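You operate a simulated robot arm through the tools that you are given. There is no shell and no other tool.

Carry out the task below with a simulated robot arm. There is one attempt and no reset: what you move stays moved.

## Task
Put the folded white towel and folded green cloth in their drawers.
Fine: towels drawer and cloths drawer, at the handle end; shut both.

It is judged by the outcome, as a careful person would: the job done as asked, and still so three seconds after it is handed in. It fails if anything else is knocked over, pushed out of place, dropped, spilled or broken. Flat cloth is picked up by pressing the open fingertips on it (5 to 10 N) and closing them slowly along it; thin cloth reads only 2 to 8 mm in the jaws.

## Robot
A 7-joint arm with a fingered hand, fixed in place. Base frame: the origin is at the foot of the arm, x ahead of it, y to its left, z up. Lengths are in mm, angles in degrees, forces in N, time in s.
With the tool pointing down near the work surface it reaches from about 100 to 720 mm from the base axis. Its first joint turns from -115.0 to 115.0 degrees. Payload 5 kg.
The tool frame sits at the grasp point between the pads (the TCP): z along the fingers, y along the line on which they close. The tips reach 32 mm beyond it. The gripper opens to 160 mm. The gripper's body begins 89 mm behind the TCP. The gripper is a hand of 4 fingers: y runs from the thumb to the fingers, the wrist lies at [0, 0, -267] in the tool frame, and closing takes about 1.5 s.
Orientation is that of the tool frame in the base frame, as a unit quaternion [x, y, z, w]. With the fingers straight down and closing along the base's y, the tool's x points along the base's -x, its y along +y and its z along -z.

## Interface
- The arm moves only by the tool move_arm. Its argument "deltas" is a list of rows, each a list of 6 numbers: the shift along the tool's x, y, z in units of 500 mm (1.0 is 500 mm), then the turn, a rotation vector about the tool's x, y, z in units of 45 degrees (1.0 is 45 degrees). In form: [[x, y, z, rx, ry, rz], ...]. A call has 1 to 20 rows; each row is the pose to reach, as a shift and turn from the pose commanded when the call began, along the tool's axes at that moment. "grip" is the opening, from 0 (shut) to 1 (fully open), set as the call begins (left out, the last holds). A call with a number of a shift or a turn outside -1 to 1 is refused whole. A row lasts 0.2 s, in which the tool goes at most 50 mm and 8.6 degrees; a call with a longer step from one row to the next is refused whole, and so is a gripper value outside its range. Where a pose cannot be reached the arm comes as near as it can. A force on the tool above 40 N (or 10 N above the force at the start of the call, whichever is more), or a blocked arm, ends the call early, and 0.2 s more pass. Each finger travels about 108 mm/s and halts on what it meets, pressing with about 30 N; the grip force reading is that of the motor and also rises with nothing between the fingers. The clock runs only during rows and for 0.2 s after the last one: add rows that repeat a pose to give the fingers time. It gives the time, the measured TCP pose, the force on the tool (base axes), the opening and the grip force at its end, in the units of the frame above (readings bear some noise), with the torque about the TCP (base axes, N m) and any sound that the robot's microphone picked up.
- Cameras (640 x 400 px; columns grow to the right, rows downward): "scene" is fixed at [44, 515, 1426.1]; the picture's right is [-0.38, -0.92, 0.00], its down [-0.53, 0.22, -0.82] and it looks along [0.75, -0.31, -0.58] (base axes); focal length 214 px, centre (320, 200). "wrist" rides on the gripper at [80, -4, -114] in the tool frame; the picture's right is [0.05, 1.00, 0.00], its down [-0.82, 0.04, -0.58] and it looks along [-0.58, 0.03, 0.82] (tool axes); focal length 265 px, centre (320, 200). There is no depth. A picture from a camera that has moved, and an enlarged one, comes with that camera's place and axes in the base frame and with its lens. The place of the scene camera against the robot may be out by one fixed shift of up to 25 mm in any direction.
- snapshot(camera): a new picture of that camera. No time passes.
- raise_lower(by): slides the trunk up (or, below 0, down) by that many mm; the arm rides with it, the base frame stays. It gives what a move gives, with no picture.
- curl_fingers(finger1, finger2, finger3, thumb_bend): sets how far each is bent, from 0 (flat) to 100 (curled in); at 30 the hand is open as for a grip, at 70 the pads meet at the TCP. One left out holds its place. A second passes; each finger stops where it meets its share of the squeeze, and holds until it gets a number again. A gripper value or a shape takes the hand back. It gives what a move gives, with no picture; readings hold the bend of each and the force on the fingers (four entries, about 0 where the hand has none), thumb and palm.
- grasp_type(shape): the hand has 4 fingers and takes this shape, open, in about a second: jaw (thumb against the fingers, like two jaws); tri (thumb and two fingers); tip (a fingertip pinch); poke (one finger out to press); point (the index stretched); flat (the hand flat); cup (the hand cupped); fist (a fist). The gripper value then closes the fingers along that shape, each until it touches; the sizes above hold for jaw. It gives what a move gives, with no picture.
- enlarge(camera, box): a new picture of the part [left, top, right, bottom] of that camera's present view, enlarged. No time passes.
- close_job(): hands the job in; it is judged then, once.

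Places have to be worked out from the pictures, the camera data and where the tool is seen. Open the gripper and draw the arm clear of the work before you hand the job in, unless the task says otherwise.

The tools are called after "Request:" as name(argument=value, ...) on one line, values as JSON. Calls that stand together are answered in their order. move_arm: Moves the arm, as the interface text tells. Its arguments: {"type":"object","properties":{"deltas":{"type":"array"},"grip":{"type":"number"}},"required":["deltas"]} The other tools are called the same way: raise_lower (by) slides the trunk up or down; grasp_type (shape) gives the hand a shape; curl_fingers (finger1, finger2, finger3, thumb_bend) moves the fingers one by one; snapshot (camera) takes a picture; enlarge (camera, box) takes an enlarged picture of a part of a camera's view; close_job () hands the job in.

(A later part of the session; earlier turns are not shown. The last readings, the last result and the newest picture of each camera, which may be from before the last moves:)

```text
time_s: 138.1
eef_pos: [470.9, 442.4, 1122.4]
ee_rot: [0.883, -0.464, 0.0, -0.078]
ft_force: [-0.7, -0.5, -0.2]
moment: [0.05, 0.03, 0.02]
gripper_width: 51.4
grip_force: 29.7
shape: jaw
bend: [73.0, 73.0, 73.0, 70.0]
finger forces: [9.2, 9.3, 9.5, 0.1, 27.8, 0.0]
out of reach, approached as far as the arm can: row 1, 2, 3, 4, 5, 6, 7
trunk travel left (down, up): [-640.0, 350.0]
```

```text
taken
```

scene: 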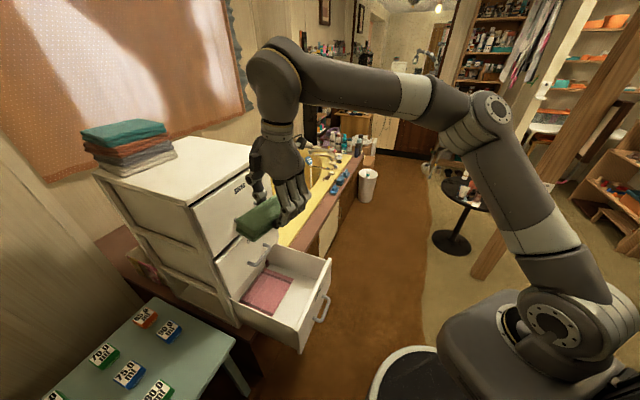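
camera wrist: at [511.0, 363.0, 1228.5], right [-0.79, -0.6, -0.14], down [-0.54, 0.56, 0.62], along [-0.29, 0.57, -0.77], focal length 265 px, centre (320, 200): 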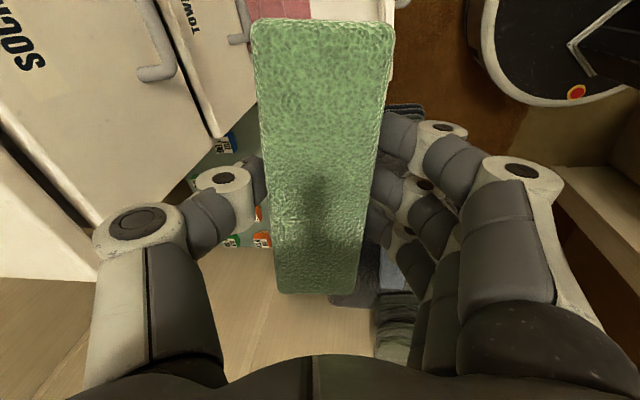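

The wrist is at its turning limit in this yaw. I'll flip the hand about 180° the other way, which is comfortable at the drawer; the cloth turns with it in free space. First 45°.

Request:
move_arm(deltas=[[0, 0, 0, 0, 0, 0.16], [0, 0, 0, 0, 0, 0.32], [0, 0, 0, 0, 0, 0.48], [0, 0, 0, 0, 0, 0.64], [0, 0, 0, 0, 0, 0.8], [0, 0, 0, 0, 0, 0.96]])

Request:
move_arm(deltas=[[0, 0, 0, 0, 0, 0.16], [0, 0, 0, 0, 0, 0.32], [0, 0, 0, 0, 0, 0.48], [0, 0, 0, 0, 0, 0.64], [0, 0, 0, 0, 0, 0.8], [0, 0, 0, 0, 0, 0.96]])

Request:
snapshot(camera="scene")

```text
time_s: 139.5
eef_pos: [469.0, 447.4, 1126.0]
ee_rot: [-0.649, 0.757, 0.029, 0.073]
ft_force: [-0.4, -0.2, -0.5]
moment: [0.01, 0.01, 0.0]
gripper_width: 51.4
grip_force: 30.1
shape: jaw
bend: [73.0, 73.0, 73.0, 70.0]
finger forces: [9.1, 9.3, 9.4, 0.1, 27.8, 0.0]
trunk travel left (down, up): [-640.0, 350.0]
```

```text
time_s: 140.9
eef_pos: [468.2, 448.6, 1126.8]
ee_rot: [-0.324, 0.943, 0.053, 0.057]
ft_force: [0.3, 0.0, -1.8]
moment: [-0.02, 0.0, -0.01]
gripper_width: 51.8
grip_force: 30.1
shape: jaw
bend: [73.0, 73.0, 73.0, 70.0]
finger forces: [9.1, 9.2, 9.4, 0.0, 27.9, 0.0]
trunk travel left (down, up): [-640.0, 350.0]
```

```text
taken
```

scene: 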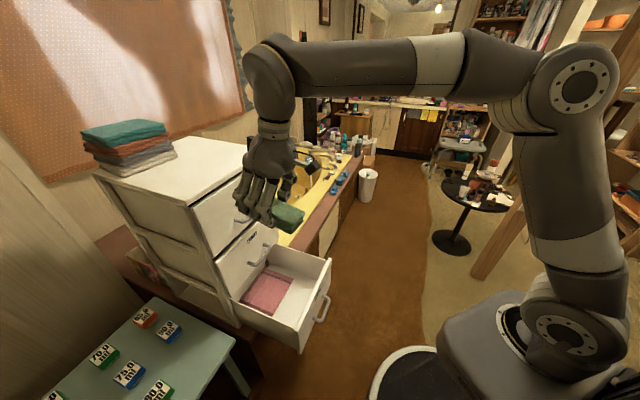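

Halfway around, still holding well. I'll finish the rotation.

Request:
move_arm(deltas=[[0, 0, 0, 0.0165, 0.0075, 0.1545], [0, 0, 0, 0.033, 0.015, 0.309], [0, 0, 0, 0.0495, 0.0225, 0.4635], [0, 0, 0, 0.066, 0.03, 0.618], [0, 0, 0, 0.0825, 0.0375, 0.7725], [0, 0, 0, 0.099, 0.045, 0.927]])

Request:
move_arm(deltas=[[0, 0, 0, 0.0165, 0.0075, 0.1545], [0, 0, 0, 0.033, 0.015, 0.309], [0, 0, 0, 0.0495, 0.0225, 0.4635], [0, 0, 0, 0.066, 0.03, 0.618], [0, 0, 0, 0.0825, 0.0375, 0.7725], [0, 0, 0, 0.099, 0.045, 0.927]])

Request:
snapshot(camera="wrist")

Request:
snapshot(camera="scene")

```text
time_s: 142.3
eef_pos: [469.7, 447.5, 1128.1]
ee_rot: [0.034, 0.999, 0.029, 0.03]
ft_force: [0.2, 0.2, -1.9]
moment: [-0.04, -0.03, 0.02]
gripper_width: 51.5
grip_force: 29.9
shape: jaw
bend: [73.0, 73.0, 73.0, 70.0]
finger forces: [9.2, 9.2, 9.4, 0.1, 27.9, 0.0]
trunk travel left (down, up): [-640.0, 350.0]
```

```text
time_s: 143.7
eef_pos: [469.2, 446.2, 1127.6]
ee_rot: [0.389, 0.921, 0.0, -0.001]
ft_force: [0.1, -0.5, -0.8]
moment: [0.0, -0.02, 0.02]
gripper_width: 51.5
grip_force: 29.7
shape: jaw
bend: [73.0, 73.0, 73.0, 70.0]
finger forces: [9.3, 9.3, 9.4, 0.0, 27.8, 0.0]
trunk travel left (down, up): [-640.0, 350.0]
```

```text
taken
camera wrist: at [410.1, 501.9, 1239.9], right [0.68, 0.73, 0.0], down [0.6, -0.55, 0.58], along [0.42, -0.39, -0.82], focal length 265 px, centre (320, 200)
```

wrist: 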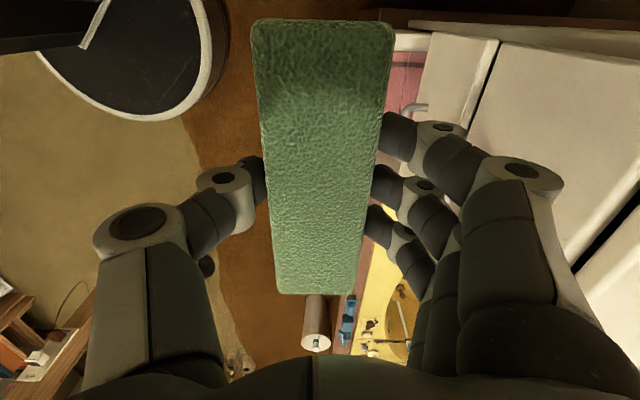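

```text
taken
```

scene: 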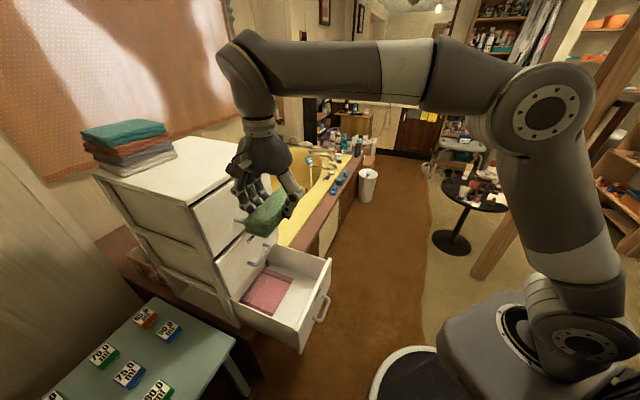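

The hand is now flipped and pointing straight down, aligned with the drawer. I'll move over the drop spot (D 688, lat 103) and look down into the drawer.

Request:
move_arm(deltas=[[-0.048, 0.02, 0, 0, 0, 0], [-0.095, 0.041, 0, 0, 0, 0], [-0.143, 0.061, 0, 0, 0, 0], [-0.19, 0.081, 0, 0, 0, 0]])

Request:
raise_lower(by=-250)

Request:
snapshot(camera="wrist")

Request:
snapshot(camera="scene")

```text
time_s: 144.7
eef_pos: [565.0, 406.6, 1127.3]
ee_rot: [0.388, 0.922, 0.0, -0.001]
ft_force: [0.4, -0.1, -1.1]
moment: [0.03, 0.03, -0.03]
gripper_width: 51.5
grip_force: 30.2
shape: jaw
bend: [73.0, 73.0, 73.0, 70.0]
finger forces: [9.2, 9.3, 9.4, 0.0, 27.8, 0.0]
trunk travel left (down, up): [-640.0, 350.0]
```

```text
time_s: 147.3
eef_pos: [564.2, 406.9, 877.7]
ee_rot: [0.387, 0.922, 0.0, 0.0]
ft_force: [-1.0, -0.4, -1.5]
moment: [0.02, -0.02, -0.05]
gripper_width: 51.5
grip_force: 29.9
shape: jaw
bend: [73.0, 73.0, 73.0, 70.0]
finger forces: [9.2, 9.3, 9.4, 0.1, 27.9, 0.0]
trunk travel left (down, up): [-390.0, 600.0]
```

```text
taken
camera wrist: at [505.3, 461.3, 990.6], right [0.68, 0.74, 0.0], down [0.6, -0.55, 0.58], along [0.42, -0.39, -0.82], focal length 265 px, centre (320, 200)
```

wrist: 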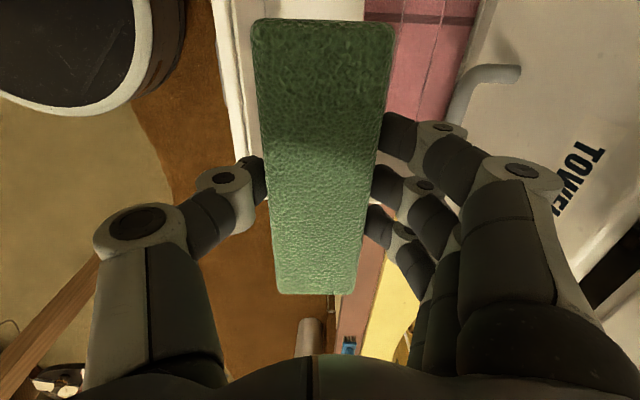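

```text
taken
```

scene: 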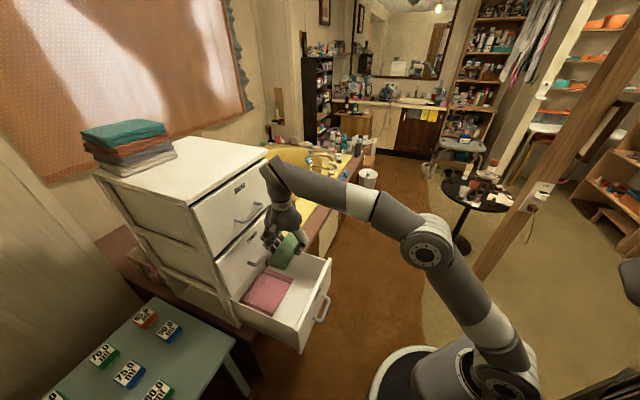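

I'll zoom in to check the front panel and the pink cloth relative to the held cloth.

Request:
enlarge(camera="wrist", box=[190, 0, 500, 200])

Request:
enlarge(camera="scene", box=[210, 180, 350, 350])

```text
2.00 times, centred on (345, 100) of wrist
camera zoom: at [505.3, 461.3, 990.6], right [0.68, 0.74, 0.0], down [0.6, -0.55, 0.58], along [0.42, -0.39, -0.82], focal length 531 px, centre (270, 400)
```

zoom: 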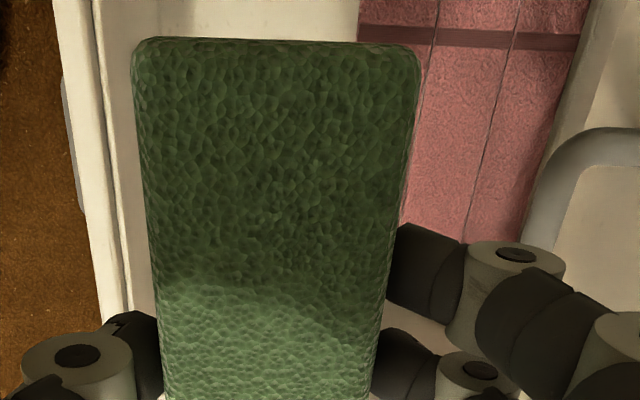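

```text
2.35 times, centred on (280, 265) of scene
camera zoom: at [44.0, 515.0, 1426.1], right [-0.38, -0.92, 0.0], down [-0.53, 0.22, -0.82], along [0.75, -0.31, -0.58], focal length 505 px, centre (414, 47)
```

zoom: 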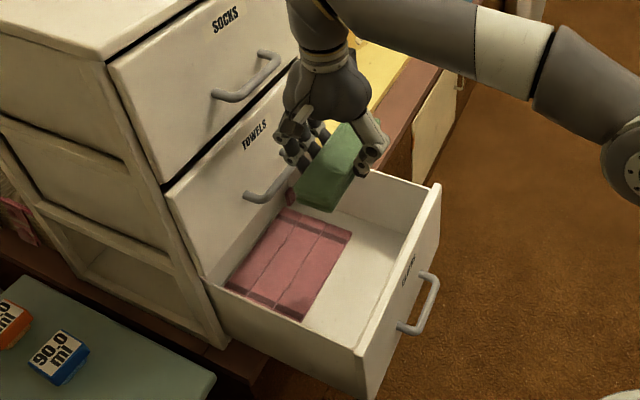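

The panel's inner face is at D≈600 and the pink cloth's front edge at D≈751, so the cloth (centre D 688) fits between. I'll lower the trunk 250 mm.

Request:
raise_lower(by=-250)

Request:
snapshot(camera="wrist")

Request:
enlarge(camera="scene", box=[200, 180, 360, 350])

```text
time_s: 149.9
eef_pos: [565.0, 406.8, 627.9]
ee_rot: [0.387, 0.922, 0.0, -0.001]
ft_force: [0.4, 0.4, -0.5]
moment: [0.03, -0.04, 0.02]
gripper_width: 51.0
grip_force: 30.0
shape: jaw
bend: [73.0, 73.0, 73.0, 70.0]
finger forces: [9.2, 9.3, 9.3, 0.0, 27.9, 0.0]
trunk travel left (down, up): [-140.0, 850.0]
```

```text
taken
camera wrist: at [505.3, 461.3, 740.6], right [0.68, 0.74, 0.0], down [0.6, -0.55, 0.58], along [0.42, -0.39, -0.82], focal length 265 px, centre (320, 200)
```

wrist: 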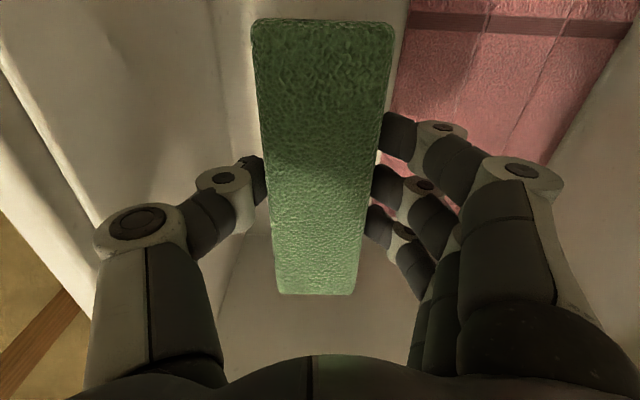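

```text
2.35 times, centred on (280, 265) of scene
camera zoom: at [44.0, 515.0, 1426.1], right [-0.38, -0.92, 0.0], down [-0.53, 0.22, -0.82], along [0.75, -0.31, -0.58], focal length 505 px, centre (414, 47)
```

zoom: 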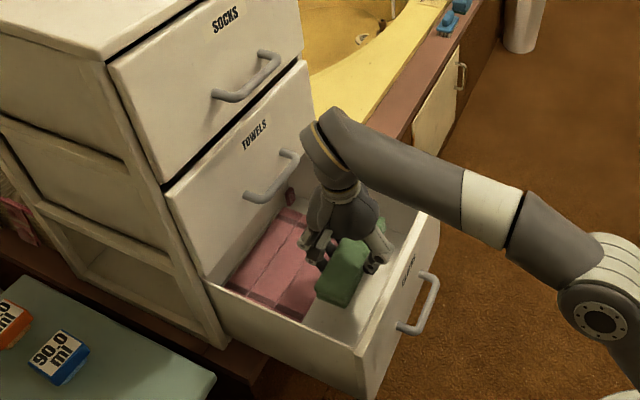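

The free floor strip is clearly visible between panel (D≈599) and pink cloth (D≈752). I'll lower with the arm, slowing near the floor.

Request:
move_arm(deltas=[[0, 0, 0.04, 0, 0, 0], [0, 0, 0.08, 0, 0, 0], [0, 0, 0.12, 0, 0, 0], [0, 0, 0.15, 0, 0, 0], [0, 0, 0.17, 0, 0, 0]])

Request:
move_arm(deltas=[[0, 0, 0.01, 0, 0, 0]])

Request:
move_arm(deltas=[[0, 0, 0.01, 0, 0, 0]])

Request:
snapshot(camera="wrist")

```text
time_s: 151.1
eef_pos: [565.3, 406.4, 541.3]
ee_rot: [0.388, 0.922, 0.0, -0.001]
ft_force: [0.0, -0.1, -0.7]
moment: [0.06, 0.01, 0.02]
gripper_width: 51.8
grip_force: 29.3
shape: jaw
bend: [73.0, 73.0, 73.0, 70.0]
finger forces: [9.2, 9.2, 9.4, 0.1, 27.8, 0.0]
trunk travel left (down, up): [-140.0, 850.0]
```

```text
time_s: 151.5
eef_pos: [565.9, 406.7, 536.6]
ee_rot: [0.387, 0.922, 0.001, -0.001]
ft_force: [0.2, 1.1, -1.4]
moment: [0.03, 0.02, -0.01]
gripper_width: 51.7
grip_force: 29.9
shape: jaw
bend: [73.0, 73.0, 73.0, 70.0]
finger forces: [9.2, 9.3, 9.3, 0.0, 27.8, 0.0]
trunk travel left (down, up): [-140.0, 850.0]
```

```text
time_s: 151.9
eef_pos: [565.2, 406.6, 532.6]
ee_rot: [0.387, 0.922, 0.0, 0.0]
ft_force: [0.5, 0.3, -0.6]
moment: [0.04, 0.01, 0.02]
gripper_width: 51.7
grip_force: 30.5
shape: jaw
bend: [73.0, 73.0, 73.0, 70.0]
finger forces: [9.3, 9.3, 9.4, 0.0, 27.9, 0.0]
trunk travel left (down, up): [-140.0, 850.0]
```

```text
taken
camera wrist: at [505.8, 461.2, 645.2], right [0.68, 0.74, 0.0], down [0.6, -0.55, 0.58], along [0.42, -0.39, -0.82], focal length 265 px, centre (320, 200)
```

wrist: 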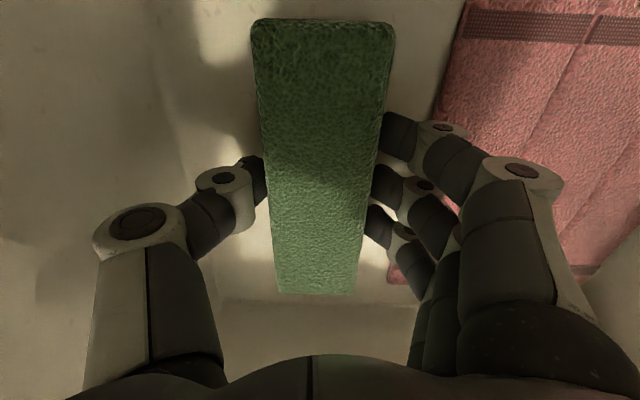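

No contact yet; continuing in 4–5 mm steps.

Request:
move_arm(deltas=[[0, 0, 0.01, 0, 0, 0]])

Request:
move_arm(deltas=[[0, 0, 0.01, 0, 0, 0]])

Request:
move_arm(deltas=[[0, 0, 0.008, 0, 0, 0]])

```text
time_s: 152.3
eef_pos: [566.1, 406.9, 530.4]
ee_rot: [0.387, 0.922, 0.003, 0.001]
ft_force: [-1.7, -0.6, 14.9]
moment: [-0.08, 0.02, 0.02]
gripper_width: 51.4
grip_force: 29.6
shape: jaw
bend: [73.0, 73.0, 73.0, 70.0]
finger forces: [9.5, 10.1, 10.4, 0.1, 32.0, 0.0]
trunk travel left (down, up): [-140.0, 850.0]
```

```text
time_s: 152.7
eef_pos: [565.9, 407.4, 529.6]
ee_rot: [0.388, 0.922, 0.004, 0.002]
ft_force: [-0.3, -0.9, 41.0]
moment: [-0.06, 0.01, 0.02]
gripper_width: 53.3
grip_force: 29.6
shape: jaw
bend: [74.0, 74.0, 74.0, 71.0]
finger forces: [11.5, 11.7, 11.8, 0.0, 36.4, 0.0]
trunk travel left (down, up): [-140.0, 850.0]
```

```text
time_s: 153.0
eef_pos: [566.6, 408.8, 528.8]
ee_rot: [0.387, 0.922, 0.009, 0.004]
ft_force: [0.6, 0.0, 22.9]
moment: [-0.06, 0.04, 0.05]
gripper_width: 54.2
grip_force: 29.9
shape: jaw
bend: [74.0, 74.0, 74.0, 72.0]
finger forces: [10.8, 10.7, 10.8, 0.0, 31.5, 0.0]
trunk travel left (down, up): [-140.0, 850.0]
stopped in row 1: the force on the tool passed its limit at 52 N (the readings are from after the stop); the commanded pose is now the measured one
```

The cloth is on the drawer floor (contact at TCP z≈531). I'll ease up 2 mm and open the jaw slightly to release.

Request:
move_arm(deltas=[[0, 0, -0.004, 0, 0, 0]])

Request:
move_arm(deltas=[[0, 0, 0, 0, 0, 0], [0, 0, 0, 0, 0, 0], [0, 0, 0, 0, 0, 0]], grip=0.44)

Request:
snapshot(camera="wrist")

```text
time_s: 153.4
eef_pos: [567.0, 408.4, 529.0]
ee_rot: [0.386, 0.922, 0.006, 0.003]
ft_force: [1.9, 1.1, 22.4]
moment: [0.09, -0.08, -0.01]
gripper_width: 54.3
grip_force: 30.3
shape: jaw
bend: [74.0, 74.0, 74.0, 72.0]
finger forces: [11.1, 10.9, 11.0, 0.1, 30.6, 0.0]
trunk travel left (down, up): [-140.0, 850.0]
```

```text
time_s: 154.2
eef_pos: [566.7, 409.5, 527.7]
ee_rot: [0.388, 0.922, 0.003, 0.002]
ft_force: [-0.4, -0.2, -0.4]
moment: [0.03, 0.0, -0.04]
gripper_width: 69.5
grip_force: 0.0
shape: jaw
bend: [73.0, 73.0, 73.0, 70.0]
finger forces: [0.0, 0.0, 0.1, 0.0, 0.0, 0.0]
trunk travel left (down, up): [-140.0, 850.0]
```

```text
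taken
camera wrist: at [506.2, 461.6, 639.1], right [0.68, 0.74, 0.01], down [0.6, -0.56, 0.58], along [0.43, -0.39, -0.82], focal length 265 px, centre (320, 200)
```

wrist: 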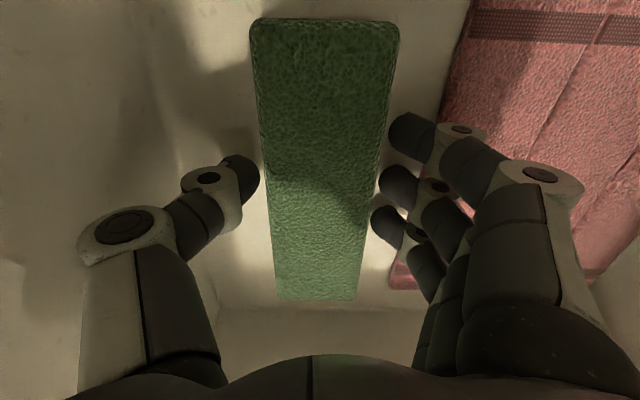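

Released and resting on the drawer floor. I'll raise the hand straight up, clear of the drawer.

Request:
move_arm(deltas=[[0, 0, -0.03, 0, 0, 0], [0, 0, -0.08, 0, 0, 0], [0, 0, -0.14, 0, 0, 0], [0, 0, -0.2, 0, 0, 0]])

Request:
raise_lower(by=300)

Request:
snapshot(camera="wrist")

Request:
snapshot(camera="scene")

```text
time_s: 155.2
eef_pos: [564.7, 407.2, 625.6]
ee_rot: [0.387, 0.922, 0.004, 0.002]
ft_force: [1.6, -0.7, 0.1]
moment: [0.0, 0.03, -0.01]
gripper_width: 69.7
grip_force: 0.1
shape: jaw
bend: [73.0, 73.0, 73.0, 70.0]
finger forces: [0.0, 0.1, 0.0, 0.1, 0.2, 0.0]
trunk travel left (down, up): [-140.0, 850.0]
```

```text
time_s: 158.2
eef_pos: [564.1, 408.5, 926.0]
ee_rot: [0.388, 0.922, 0.004, 0.002]
ft_force: [-0.2, 0.5, -0.6]
moment: [0.01, 0.01, -0.07]
gripper_width: 69.6
grip_force: 0.1
shape: jaw
bend: [73.0, 73.0, 73.0, 70.0]
finger forces: [0.0, 0.0, 0.0, 0.0, 0.0, 0.0]
trunk travel left (down, up): [-440.0, 550.0]
```

```text
taken
camera wrist: at [504.2, 461.6, 1038.4], right [0.68, 0.74, 0.01], down [0.6, -0.56, 0.58], along [0.43, -0.39, -0.82], focal length 265 px, centre (320, 200)
```

wrist: 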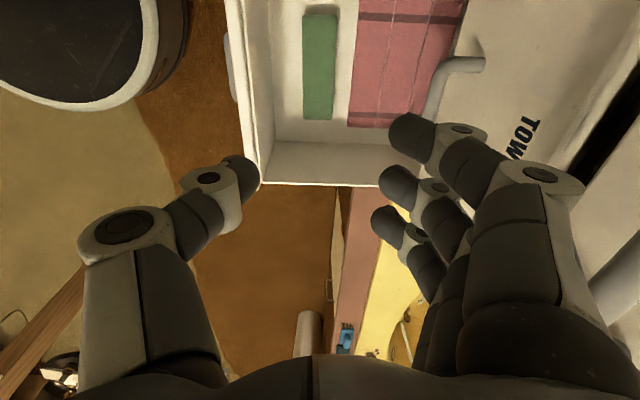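

```text
taken
```

scene: 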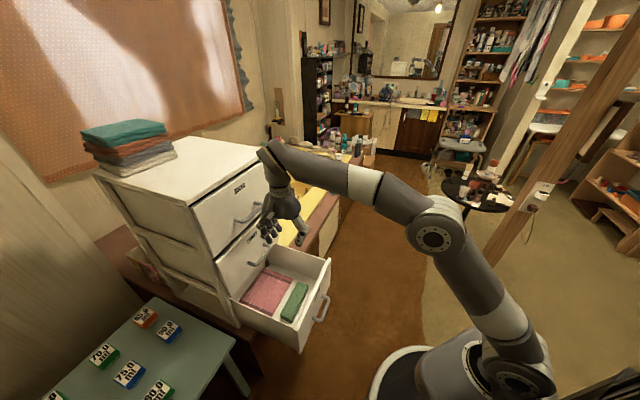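

The green cloth lies flat at the handle end beside the pink one. Now I'll shut this drawer: close the hand, raise the trunk for a better arm posture, and turn the hand level to push on the panel.

Request:
raise_lower(by=160)

Request:
move_arm(deltas=[[0, -0.01, 0.07, -0.165, 0, 0], [0, -0.02, 0.14, -0.33, 0, 0], [0, -0.03, 0.21, -0.495, 0, 0], [0, -0.04, 0.28, -0.66, 0, 0], [0, -0.05, 0.35, -0.825, 0, 0], [0, -0.06, 0.42, -0.99, 0, 0]], grip=0.0)

Request:
move_arm(deltas=[[0, 0, 0, -0.165, 0, 0], [0, 0, 0, -0.33, 0, 0], [0, 0, 0, -0.495, 0, 0], [0, 0, 0, -0.66, 0, 0], [0, 0, 0, -0.825, 0, 0], [0, 0, 0, -0.99, 0, 0]])

Request:
snapshot(camera="scene")

```text
time_s: 160.1
eef_pos: [563.6, 407.4, 1085.1]
ee_rot: [0.388, 0.922, 0.005, 0.002]
ft_force: [0.2, 0.5, -0.6]
moment: [0.04, -0.01, -0.01]
gripper_width: 69.8
grip_force: 0.0
shape: jaw
bend: [73.0, 73.0, 73.0, 70.0]
finger forces: [0.0, 0.1, 0.0, 0.0, 0.0, 0.0]
trunk travel left (down, up): [-600.0, 390.0]
```

```text
time_s: 161.5
eef_pos: [544.5, 388.7, 875.7]
ee_rot: [0.358, 0.851, 0.354, 0.149]
ft_force: [0.0, -0.1, 0.5]
moment: [0.0, 0.0, 0.0]
gripper_width: 0.0
grip_force: 29.9
shape: jaw
bend: [69.0, 63.0, 69.0, 67.0]
finger forces: [0.0, 0.0, 0.0, 0.1, 0.0, 0.0]
trunk travel left (down, up): [-600.0, 390.0]
```

```text
time_s: 162.9
eef_pos: [543.2, 387.5, 875.1]
ee_rot: [0.275, 0.654, 0.65, 0.273]
ft_force: [-0.2, -0.4, 0.2]
moment: [-0.01, 0.0, -0.02]
gripper_width: 0.2
grip_force: 30.2
shape: jaw
bend: [69.0, 63.0, 69.0, 67.0]
finger forces: [0.1, 0.0, 0.1, 0.0, 0.0, 0.1]
trunk travel left (down, up): [-600.0, 390.0]
```

```text
taken
```

scene: 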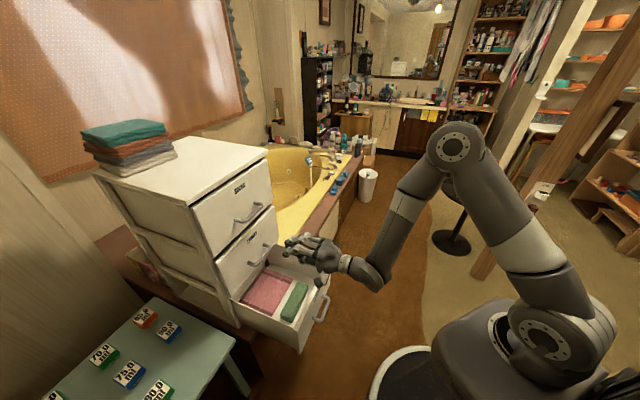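

The hand is level above the open drawer. I'll go down to z≈775, back over the panel's top edge, then down in front of it.

Request:
move_arm(deltas=[[0, -0.07, 0, 0, 0, 0], [0, -0.14, 0, 0, 0, 0], [0, -0.2, 0, 0, 0, 0], [0, -0.2, -0.075, 0, 0, 0], [0, -0.2, -0.15, 0, 0, 0], [0, -0.2, -0.225, 0, 0, 0], [0, -0.2, -0.288, 0, 0, 0]])

Request:
snapshot(camera="scene")

```text
time_s: 164.5
eef_pos: [441.7, 286.8, 777.2]
ee_rot: [0.275, 0.654, 0.65, 0.273]
ft_force: [-0.5, -0.4, 0.1]
moment: [-0.01, 0.02, 0.01]
gripper_width: 0.0
grip_force: 30.2
shape: jaw
bend: [69.0, 63.0, 69.0, 67.0]
finger forces: [0.0, 0.0, 0.1, 0.0, 0.0, 0.0]
trunk travel left (down, up): [-600.0, 390.0]
```

```text
taken
```

scene: 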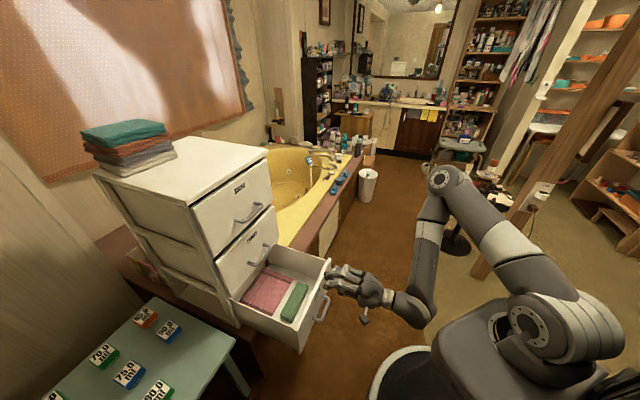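

Clear of the panel. Now down to z≈632 in front of it.

Request:
move_arm(deltas=[[0, -0.07, 0, 0, 0, 0], [0, -0.14, 0, 0, 0, 0], [0, -0.21, 0, 0, 0, 0], [0, -0.29, 0, 0, 0, 0]])

Request:
snapshot(camera="wrist")

Request:
snapshot(camera="scene")

```text
time_s: 165.5
eef_pos: [438.6, 286.7, 630.4]
ee_rot: [0.274, 0.654, 0.65, 0.272]
ft_force: [0.1, -0.2, -0.1]
moment: [0.01, -0.01, 0.04]
gripper_width: 0.0
grip_force: 29.9
shape: jaw
bend: [69.0, 63.0, 69.0, 67.0]
finger forces: [0.0, 0.0, 0.1, 0.0, 0.1, 0.1]
trunk travel left (down, up): [-600.0, 390.0]
```

```text
taken
camera wrist: at [301.0, 264.8, 626.0], right [-0.03, 0.04, 1.0], down [0.16, -0.99, 0.05], along [0.99, 0.16, 0.03], focal length 265 px, centre (320, 200)
```

wrist: 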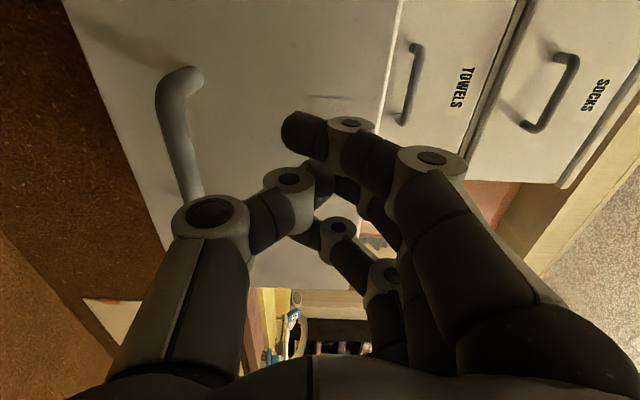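

```text
taken
```

scene: 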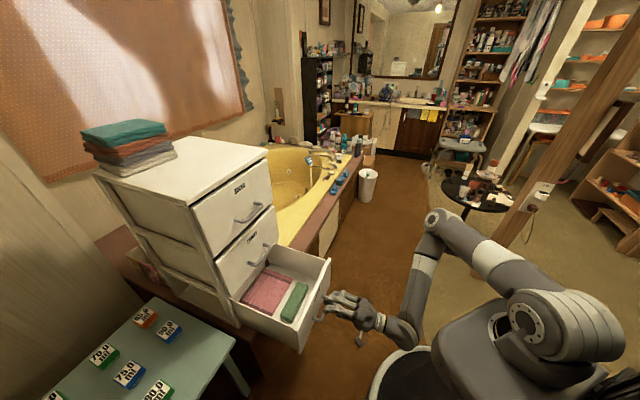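

The thumb knuckle would pass very close to the handle bar, so I'll raise 10 mm and then push the panel in.

Request:
move_arm(deltas=[[0, 0.02, 0.03, 0, 0, 0], [0, 0.02, 0.06, 0, 0, 0], [0, 0.02, 0.09, 0, 0, 0], [0, 0.02, 0.12, 0, 0, 0], [0, 0.02, 0.15, 0, 0, 0], [0, 0.02, 0.18, 0, 0, 0], [0, 0.02, 0.21, 0, 0, 0], [0, 0.02, 0.24, 0, 0, 0]])

Request:
snapshot(camera="scene")

Request:
snapshot(camera="wrist")

```text
time_s: 167.3
eef_pos: [525.2, 370.5, 640.4]
ee_rot: [0.275, 0.655, 0.649, 0.273]
ft_force: [0.3, 0.2, -0.3]
moment: [0.0, 0.03, -0.01]
gripper_width: 0.1
grip_force: 30.1
shape: jaw
bend: [69.0, 63.0, 69.0, 67.0]
finger forces: [0.0, 0.0, 0.0, 0.0, 0.0, 0.1]
trunk travel left (down, up): [-600.0, 390.0]
```

```text
taken
```

scene: 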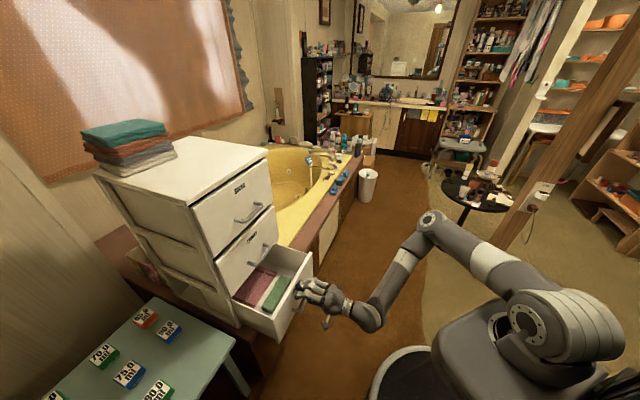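

```text
taken
camera wrist: at [387.8, 348.4, 636.5], right [-0.03, 0.04, 1.0], down [0.16, -0.99, 0.05], along [0.99, 0.16, 0.02], focal length 265 px, centre (320, 200)
```

wrist: 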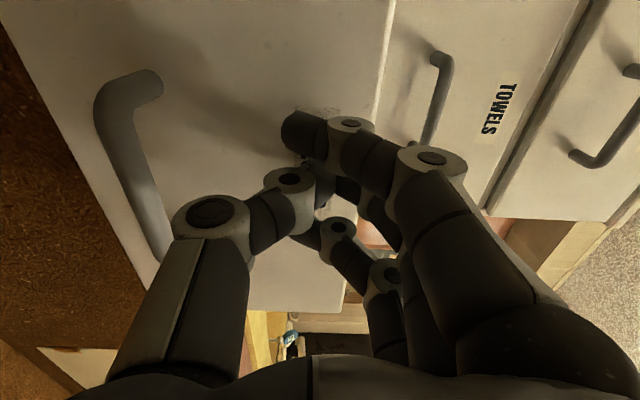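

It's sliding in smoothly. I'll continue pushing about 160 mm.

Request:
move_arm(deltas=[[0, 0, 0.036, 0, 0, 0], [0, 0, 0.072, 0, 0, 0], [0, 0, 0.108, 0, 0, 0], [0, 0, 0.144, 0, 0, 0], [0, 0, 0.18, 0, 0, 0], [0, 0, 0.216, 0, 0, 0], [0, 0, 0.252, 0, 0, 0], [0, 0, 0.288, 0, 0, 0], [0, 0, 0.32, 0, 0, 0]])

Request:
move_arm(deltas=[[0, 0, 0.012, 0, 0, 0], [0, 0, 0.024, 0, 0, 0], [0, 0, 0.036, 0, 0, 0], [0, 0, 0.048, 0, 0, 0], [0, 0, 0.06, 0, 0, 0], [0, 0, 0.072, 0, 0, 0]])

Request:
snapshot(camera="scene")

Request:
snapshot(camera="wrist")

```text
time_s: 169.3
eef_pos: [639.1, 484.1, 640.5]
ee_rot: [0.275, 0.654, 0.65, 0.272]
ft_force: [-1.6, 0.1, -0.2]
moment: [0.0, 0.04, -0.01]
gripper_width: 0.0
grip_force: 29.6
shape: jaw
bend: [69.0, 63.0, 69.0, 67.0]
finger forces: [0.1, 0.0, 0.0, 0.0, 0.0, 0.0]
trunk travel left (down, up): [-600.0, 390.0]
```

```text
time_s: 170.1
eef_pos: [648.7, 490.3, 640.0]
ee_rot: [0.274, 0.655, 0.649, 0.274]
ft_force: [-20.6, -29.0, 7.9]
moment: [0.55, -0.42, -0.06]
gripper_width: 0.0
grip_force: 30.7
shape: jaw
bend: [69.0, 68.0, 69.0, 68.0]
finger forces: [0.0, 56.8, 0.0, 0.1, 0.1, 0.0]
trunk travel left (down, up): [-600.0, 390.0]
stopped in row 3: the force on the tool passed its limit at 46 N (the readings are from after the stop); the commanded pose is now the measured one
```

```text
taken
```

scene: 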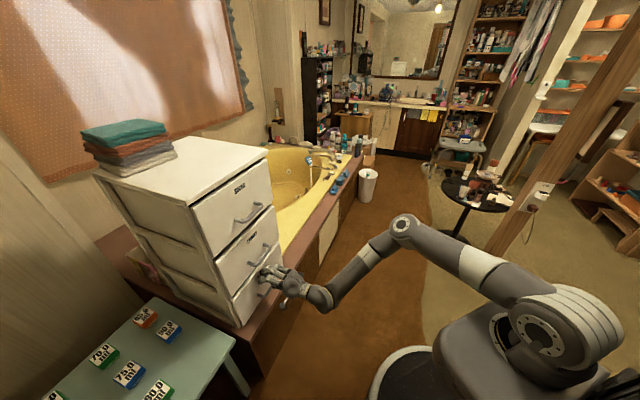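

```text
taken
camera wrist: at [511.0, 468.1, 634.9], right [-0.03, 0.04, 1.0], down [0.16, -0.99, 0.05], along [0.99, 0.16, 0.03], focal length 265 px, centre (320, 200)
```

wrist: 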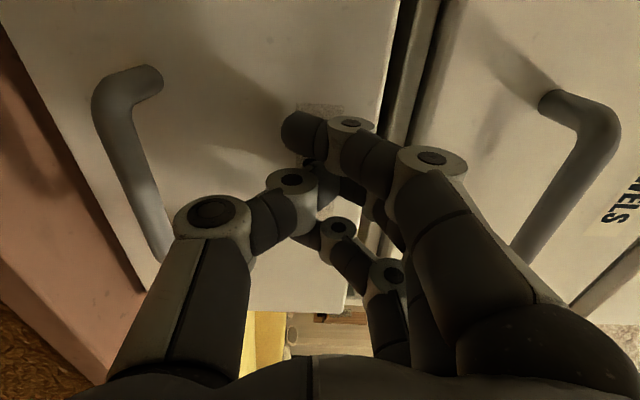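

The CLOTHS drawer is shut. Next, the TOWELS drawer: back off, rise to its handle (z≈763), and approach with the jaw partly open.

Request:
move_arm(deltas=[[0, 0, -0.06, 0, 0, 0], [0, 0, -0.12, 0, 0, 0], [0, 0.08, -0.12, 0, 0, 0], [0, 0.16, -0.12, 0, 0, 0], [0, 0.246, -0.12, 0, 0, 0], [0, 0.246, -0.12, 0, 0, 0]], grip=0.45)

Request:
snapshot(camera="wrist")

Request:
enlarge(camera="scene", box=[190, 160, 320, 340])

```text
time_s: 171.5
eef_pos: [608.0, 452.3, 765.9]
ee_rot: [0.274, 0.655, 0.649, 0.274]
ft_force: [-0.6, -0.1, 0.8]
moment: [-0.02, -0.01, -0.02]
gripper_width: 71.9
grip_force: 0.1
shape: jaw
bend: [73.0, 73.0, 73.0, 70.0]
finger forces: [0.1, 0.0, 0.0, 0.1, 0.0, 0.1]
trunk travel left (down, up): [-600.0, 390.0]
```

```text
taken
camera wrist: at [470.4, 429.6, 760.3], right [-0.03, 0.04, 1.0], down [0.16, -0.99, 0.05], along [0.99, 0.16, 0.02], focal length 265 px, centre (320, 200)
```

wrist: 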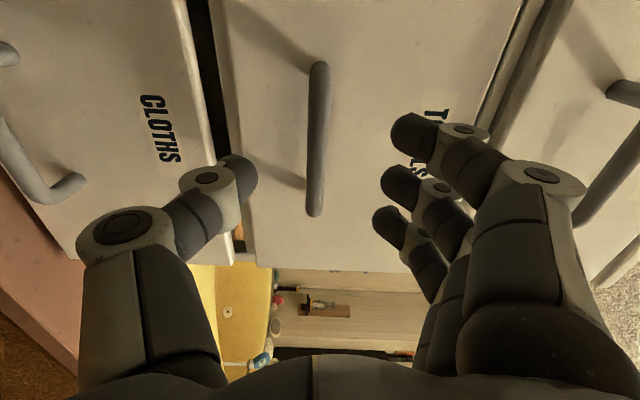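

```text
2.22 times, centred on (255, 250) of scene
camera zoom: at [44.0, 515.0, 1426.1], right [-0.38, -0.92, 0.0], down [-0.53, 0.22, -0.82], along [0.75, -0.31, -0.58], focal length 477 px, centre (464, 89)
```

zoom: 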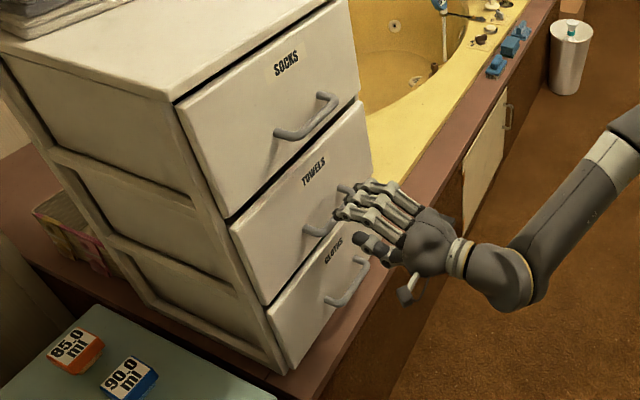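

The CLOTHS drawer is flush. The TOWELS bar is centred; forward 46 mm and close behind it.

Request:
move_arm(deltas=[[0, -0.006, 0.035, 0, 0, 0], [0, -0.006, 0.07, 0, 0, 0], [0, -0.006, 0.093, 0, 0, 0]])

Request:
move_arm(deltas=[[0, 0, 0, 0, 0, 0], [0, 0, 0, 0, 0, 0], [0, 0, 0, 0, 0, 0], [0, 0, 0, 0, 0, 0], [0, 0, 0, 0, 0, 0], [0, 0, 0, 0, 0, 0]], grip=0.0)

Request:
snapshot(camera="wrist")

```text
time_s: 172.3
eef_pos: [640.2, 484.4, 759.2]
ee_rot: [0.274, 0.655, 0.649, 0.272]
ft_force: [0.2, -0.1, 0.8]
moment: [0.03, 0.01, -0.01]
gripper_width: 72.1
grip_force: 0.0
shape: jaw
bend: [73.0, 73.0, 73.0, 70.0]
finger forces: [0.0, 0.1, 0.0, 0.1, 0.0, 0.0]
trunk travel left (down, up): [-600.0, 390.0]
```

```text
time_s: 173.7
eef_pos: [641.0, 483.5, 758.2]
ee_rot: [0.274, 0.655, 0.649, 0.273]
ft_force: [4.7, 3.5, -0.4]
moment: [0.04, 0.05, 0.02]
gripper_width: 0.0
grip_force: 30.4
shape: jaw
bend: [70.0, 70.0, 71.0, 72.0]
finger forces: [8.3, 7.6, 7.0, 0.0, 22.9, 0.0]
trunk travel left (down, up): [-600.0, 390.0]
```

```text
taken
camera wrist: at [503.6, 462.1, 753.8], right [-0.03, 0.04, 1.0], down [0.16, -0.99, 0.05], along [0.99, 0.16, 0.02], focal length 265 px, centre (320, 200)
```

wrist: 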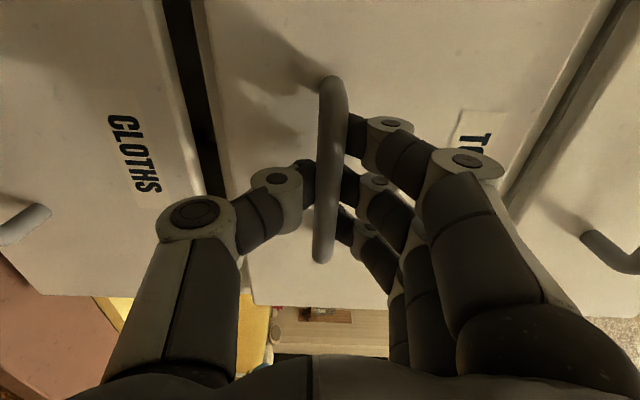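

The fingers have hooked behind the bar. I'll pull the drawer out about 250 mm.

Request:
move_arm(deltas=[[0, 0, -0.03, 0, 0, 0], [0, 0, -0.06, 0, 0, 0], [0, 0, -0.09, 0, 0, 0], [0, 0, -0.12, 0, 0, 0], [0, 0, -0.15, 0, 0, 0], [0, 0, -0.18, 0, 0, 0], [0, 0, -0.21, 0, 0, 0], [0, 0, -0.24, 0, 0, 0], [0, 0, -0.27, 0, 0, 0], [0, 0, -0.3, 0, 0, 0], [0, 0, -0.33, 0, 0, 0], [0, 0, -0.36, 0, 0, 0], [0, 0, -0.39, 0, 0, 0], [0, 0, -0.42, 0, 0, 0], [0, 0, -0.45, 0, 0, 0], [0, 0, -0.48, 0, 0, 0], [0, 0, -0.5, 0, 0, 0]])

Request:
snapshot(camera="scene")

Request:
snapshot(camera="wrist")

```text
time_s: 177.3
eef_pos: [463.6, 308.0, 757.4]
ee_rot: [0.276, 0.655, 0.648, 0.273]
ft_force: [20.9, -18.5, -9.7]
moment: [0.04, 0.1, -0.28]
gripper_width: 0.3
grip_force: 30.3
shape: jaw
bend: [71.0, 71.0, 72.0, 72.0]
finger forces: [17.0, 0.0, 3.2, 0.0, 24.1, 0.0]
trunk travel left (down, up): [-600.0, 390.0]
```

```text
taken
```

scene: 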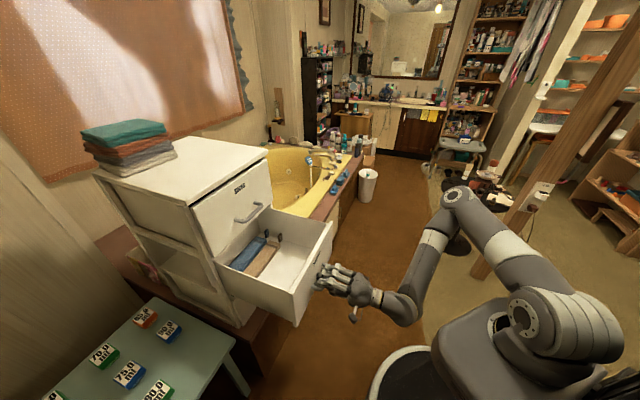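

```text
taken
camera wrist: at [326.5, 286.0, 754.4], right [-0.03, 0.04, 1.0], down [0.16, -0.99, 0.05], along [0.99, 0.16, 0.02], focal length 265 px, centre (320, 200)
```

wrist: 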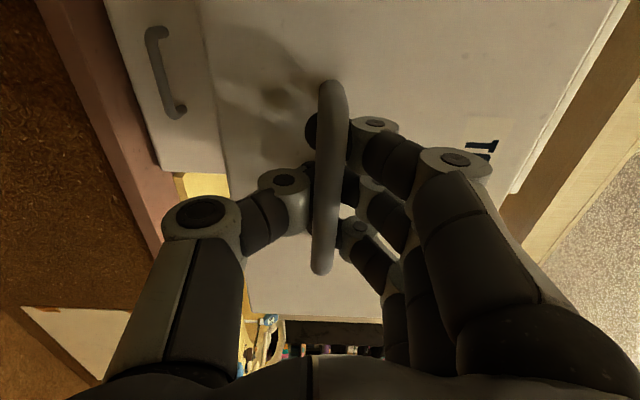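

The TOWELS drawer is open about 250 mm, with a blue and a brown towel inside toward the back. I'll release the handle and back off.

Request:
move_arm(deltas=[[0, 0, 0, 0, 0, 0], [0, 0, 0, 0, 0, 0], [0, 0, 0, 0, 0, 0], [0, 0, 0, 0, 0, 0], [0, 0, 0, 0, 0, 0], [0, 0, 0, 0, 0, 0]], grip=0.6)

Request:
raise_lower(by=25)

Request:
move_arm(deltas=[[0, -0.04, -0.02, 0, 0, 0], [0, -0.04, -0.06, 0, 0, 0], [0, -0.04, -0.1, 0, 0, 0]])

Request:
enlarge(camera="scene", box=[190, 180, 350, 340])

```text
time_s: 178.7
eef_pos: [461.7, 310.0, 760.6]
ee_rot: [0.275, 0.655, 0.649, 0.272]
ft_force: [-0.5, 0.8, 0.2]
moment: [0.0, 0.03, 0.0]
gripper_width: 95.5
grip_force: 0.0
shape: jaw
bend: [71.0, 71.0, 71.0, 69.0]
finger forces: [0.0, 0.1, 0.0, 0.0, 0.1, 0.1]
trunk travel left (down, up): [-600.0, 390.0]
```

```text
time_s: 179.4
eef_pos: [463.0, 310.0, 784.8]
ee_rot: [0.273, 0.656, 0.648, 0.273]
ft_force: [0.2, -0.6, -0.5]
moment: [0.01, -0.02, 0.02]
gripper_width: 95.5
grip_force: 0.1
shape: jaw
bend: [71.0, 71.0, 71.0, 69.0]
finger forces: [0.0, 0.0, 0.1, 0.0, 0.0, 0.0]
trunk travel left (down, up): [-625.0, 365.0]
```

```text
time_s: 180.2
eef_pos: [426.3, 273.7, 765.2]
ee_rot: [0.274, 0.655, 0.649, 0.272]
ft_force: [-0.1, -0.8, -0.3]
moment: [-0.01, 0.03, 0.02]
gripper_width: 95.5
grip_force: 0.0
shape: jaw
bend: [71.0, 71.0, 71.0, 69.0]
finger forces: [0.0, 0.0, 0.0, 0.0, 0.0, 0.0]
trunk travel left (down, up): [-625.0, 365.0]
```

```text
2.50 times, centred on (270, 260) of scene
camera zoom: at [44.0, 515.0, 1426.1], right [-0.38, -0.92, 0.0], down [-0.53, 0.22, -0.82], along [0.75, -0.31, -0.58], focal length 536 px, centre (445, 50)
```

zoom: 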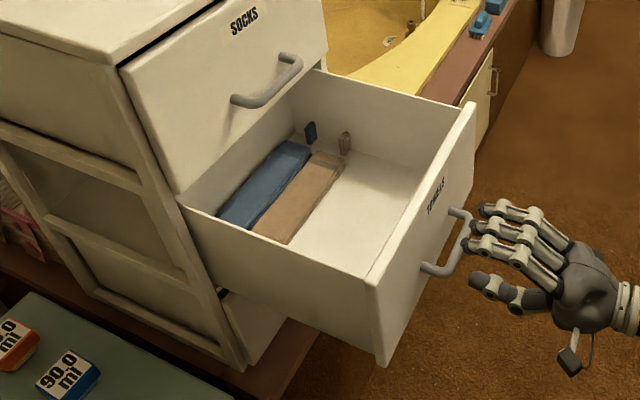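

The TOWELS drawer's front 190 mm is free (the tan towel's front edge is at D≈800). Now I'll go back for the white towel: raise the trunk, then turn the hand straight down.

Request:
raise_lower(by=200)

Request:
move_arm(deltas=[[0, 0, 0, 0.19, 0, 0], [0, 0, 0, 0.38, 0, 0], [0, 0, 0, 0.57, 0, 0], [0, 0, 0, 0.76, 0, 0], [0, 0, 0, 0.95, 0, 0]])

Request:
move_arm(deltas=[[0, 0, 0, 0.19, 0, 0], [0, 0, 0, 0.38, 0, 0], [0, 0, 0, 0.57, 0, 0], [0, 0, 0, 0.76, 0, 0], [0, 0, 0, 0.95, 0, 0], [0, 0, 0, 1.0, 0, 0]])

Request:
snapshot(camera="scene")

```text
time_s: 182.3
eef_pos: [426.8, 274.5, 965.9]
ee_rot: [0.274, 0.655, 0.649, 0.273]
ft_force: [0.6, 0.1, -0.1]
moment: [0.01, -0.01, -0.01]
gripper_width: 96.0
grip_force: 0.1
shape: jaw
bend: [71.0, 71.0, 71.0, 69.0]
finger forces: [0.1, 0.0, 0.0, 0.0, 0.0, 0.1]
trunk travel left (down, up): [-825.0, 165.0]
```

```text
time_s: 183.6
eef_pos: [445.6, 285.5, 959.4]
ee_rot: [0.355, 0.847, 0.365, 0.153]
ft_force: [-1.0, 0.2, 0.8]
moment: [-0.02, -0.03, -0.02]
gripper_width: 95.6
grip_force: 0.1
shape: jaw
bend: [71.0, 71.0, 71.0, 69.0]
finger forces: [0.0, 0.1, 0.0, 0.0, 0.0, 0.1]
out of reach, approached as far as the arm can: row 1, 2, 3, 4, 5
trunk travel left (down, up): [-825.0, 165.0]
```

```text
time_s: 184.9
eef_pos: [445.9, 291.6, 959.6]
ee_rot: [0.386, 0.923, 0.011, 0.008]
ft_force: [-2.6, 2.1, 0.3]
moment: [-0.18, -0.15, -0.01]
gripper_width: 96.1
grip_force: 0.1
shape: jaw
bend: [71.0, 71.0, 71.0, 69.0]
finger forces: [0.1, 0.1, 0.0, 0.0, 0.0, 0.0]
trunk travel left (down, up): [-825.0, 165.0]
```

```text
taken
```

scene: 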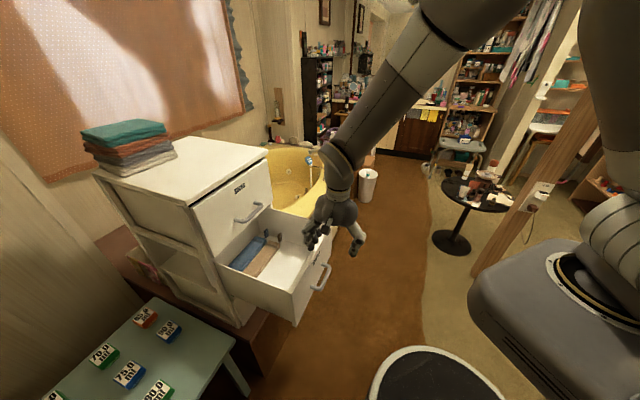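

Now I'll yaw the hand in three parts so the camera faces outward again.

Request:
move_arm(deltas=[[0, 0, -0.02, 0, 0, -0.19], [0, 0, -0.04, 0, 0, -0.38], [0, 0, -0.06, 0, 0, -0.57], [0, 0, -0.08, 0, 0, -0.76], [0, 0, -0.1, 0, 0, -0.95]])

Request:
move_arm(deltas=[[0, 0, 0, 0, 0, -0.19], [0, 0, 0, 0, 0, -0.38], [0, 0, 0, 0, 0, -0.57], [0, 0, 0, 0, 0, -0.76], [0, 0, 0, 0, 0, -0.95]])

Request:
move_arm(deltas=[[0, 0, 0, 0, 0, -0.19], [0, 0, 0, 0, 0, -0.38], [0, 0, 0, 0, 0, -0.57], [0, 0, 0, 0, 0, -0.76], [0, 0, 0, 0, 0, -0.95]])

```text
time_s: 186.2
eef_pos: [447.2, 287.2, 1011.2]
ee_rot: [0.022, 1.0, 0.01, 0.011]
ft_force: [0.1, 0.0, 0.2]
moment: [0.01, -0.04, 0.02]
gripper_width: 95.8
grip_force: 0.0
shape: jaw
bend: [71.0, 71.0, 71.0, 69.0]
finger forces: [0.1, 0.0, 0.2, 0.1, 0.1, 0.0]
trunk travel left (down, up): [-825.0, 165.0]
```

```text
time_s: 187.3
eef_pos: [448.0, 283.8, 1010.4]
ee_rot: [-0.343, 0.939, 0.006, 0.014]
ft_force: [-0.2, 0.4, 0.7]
moment: [0.0, 0.03, -0.04]
gripper_width: 95.6
grip_force: 0.1
shape: jaw
bend: [71.0, 71.0, 71.0, 69.0]
finger forces: [0.1, 0.1, 0.0, 0.0, 0.0, 0.0]
trunk travel left (down, up): [-825.0, 165.0]
```

```text
time_s: 188.6
eef_pos: [447.8, 285.7, 1009.0]
ee_rot: [-0.662, 0.75, 0.0, 0.015]
ft_force: [-0.4, 0.7, -0.2]
moment: [-0.01, -0.02, -0.03]
gripper_width: 95.7
grip_force: 0.1
shape: jaw
bend: [71.0, 71.0, 71.0, 69.0]
finger forces: [0.0, 0.1, 0.0, 0.0, 0.0, 0.0]
trunk travel left (down, up): [-825.0, 165.0]
```

Now I'll swing over toward the chair at (240,640), turning the last 45° on the way.

Request:
move_arm(deltas=[[-0.065, 0.05, 0, 0, 0, -0.1], [-0.13, 0.1, 0, 0, 0, -0.2], [-0.196, 0.15, 0, 0, 0, -0.3], [-0.261, 0.2, 0, 0, 0, -0.4], [-0.326, 0.25, 0, 0, 0, -0.5], [-0.391, 0.3, 0, 0, 0, -0.6], [-0.456, 0.35, 0, 0, 0, -0.7], [-0.522, 0.4, 0, 0, 0, -0.8], [-0.587, 0.45, 0, 0, 0, -0.9], [-0.652, 0.5, 0, 0, 0, -1.0]])

Request:
snapshot(camera="wrist")

Request:
snapshot(camera="scene")

```text
time_s: 190.8
eef_pos: [241.5, 642.0, 1012.9]
ee_rot: [0.898, -0.44, 0.006, -0.013]
ft_force: [-0.8, 0.4, 0.4]
moment: [-0.05, 0.02, -0.02]
gripper_width: 95.6
grip_force: 0.0
shape: jaw
bend: [71.0, 71.0, 71.0, 69.0]
finger forces: [0.0, 0.0, 0.0, 0.0, 0.0, 0.0]
trunk travel left (down, up): [-825.0, 165.0]
```

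```text
taken
camera wrist: at [290.1, 578.4, 1125.7], right [-0.76, -0.65, -0.03], down [-0.55, 0.61, 0.58], along [-0.36, 0.45, -0.82], focal length 265 px, centre (320, 200)
```

wrist: 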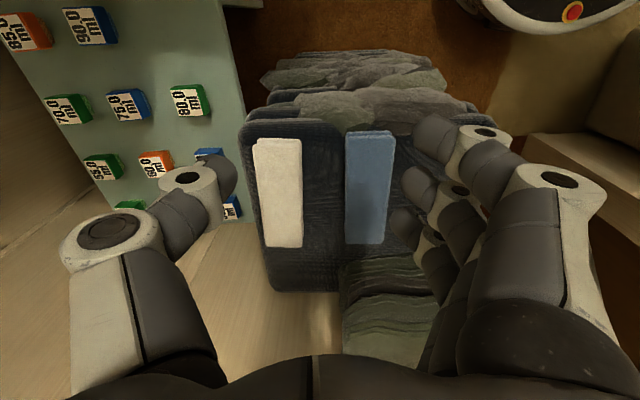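

```text
taken
```

scene: 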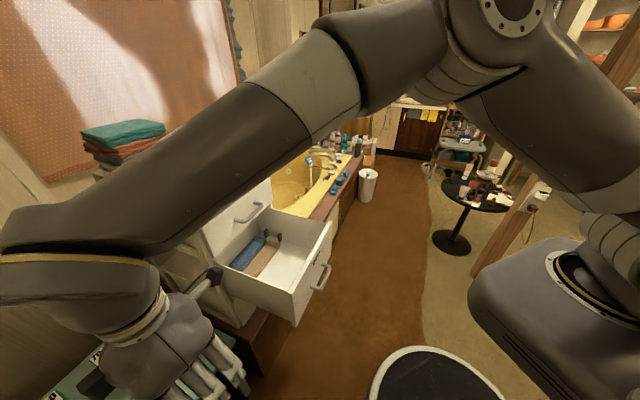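

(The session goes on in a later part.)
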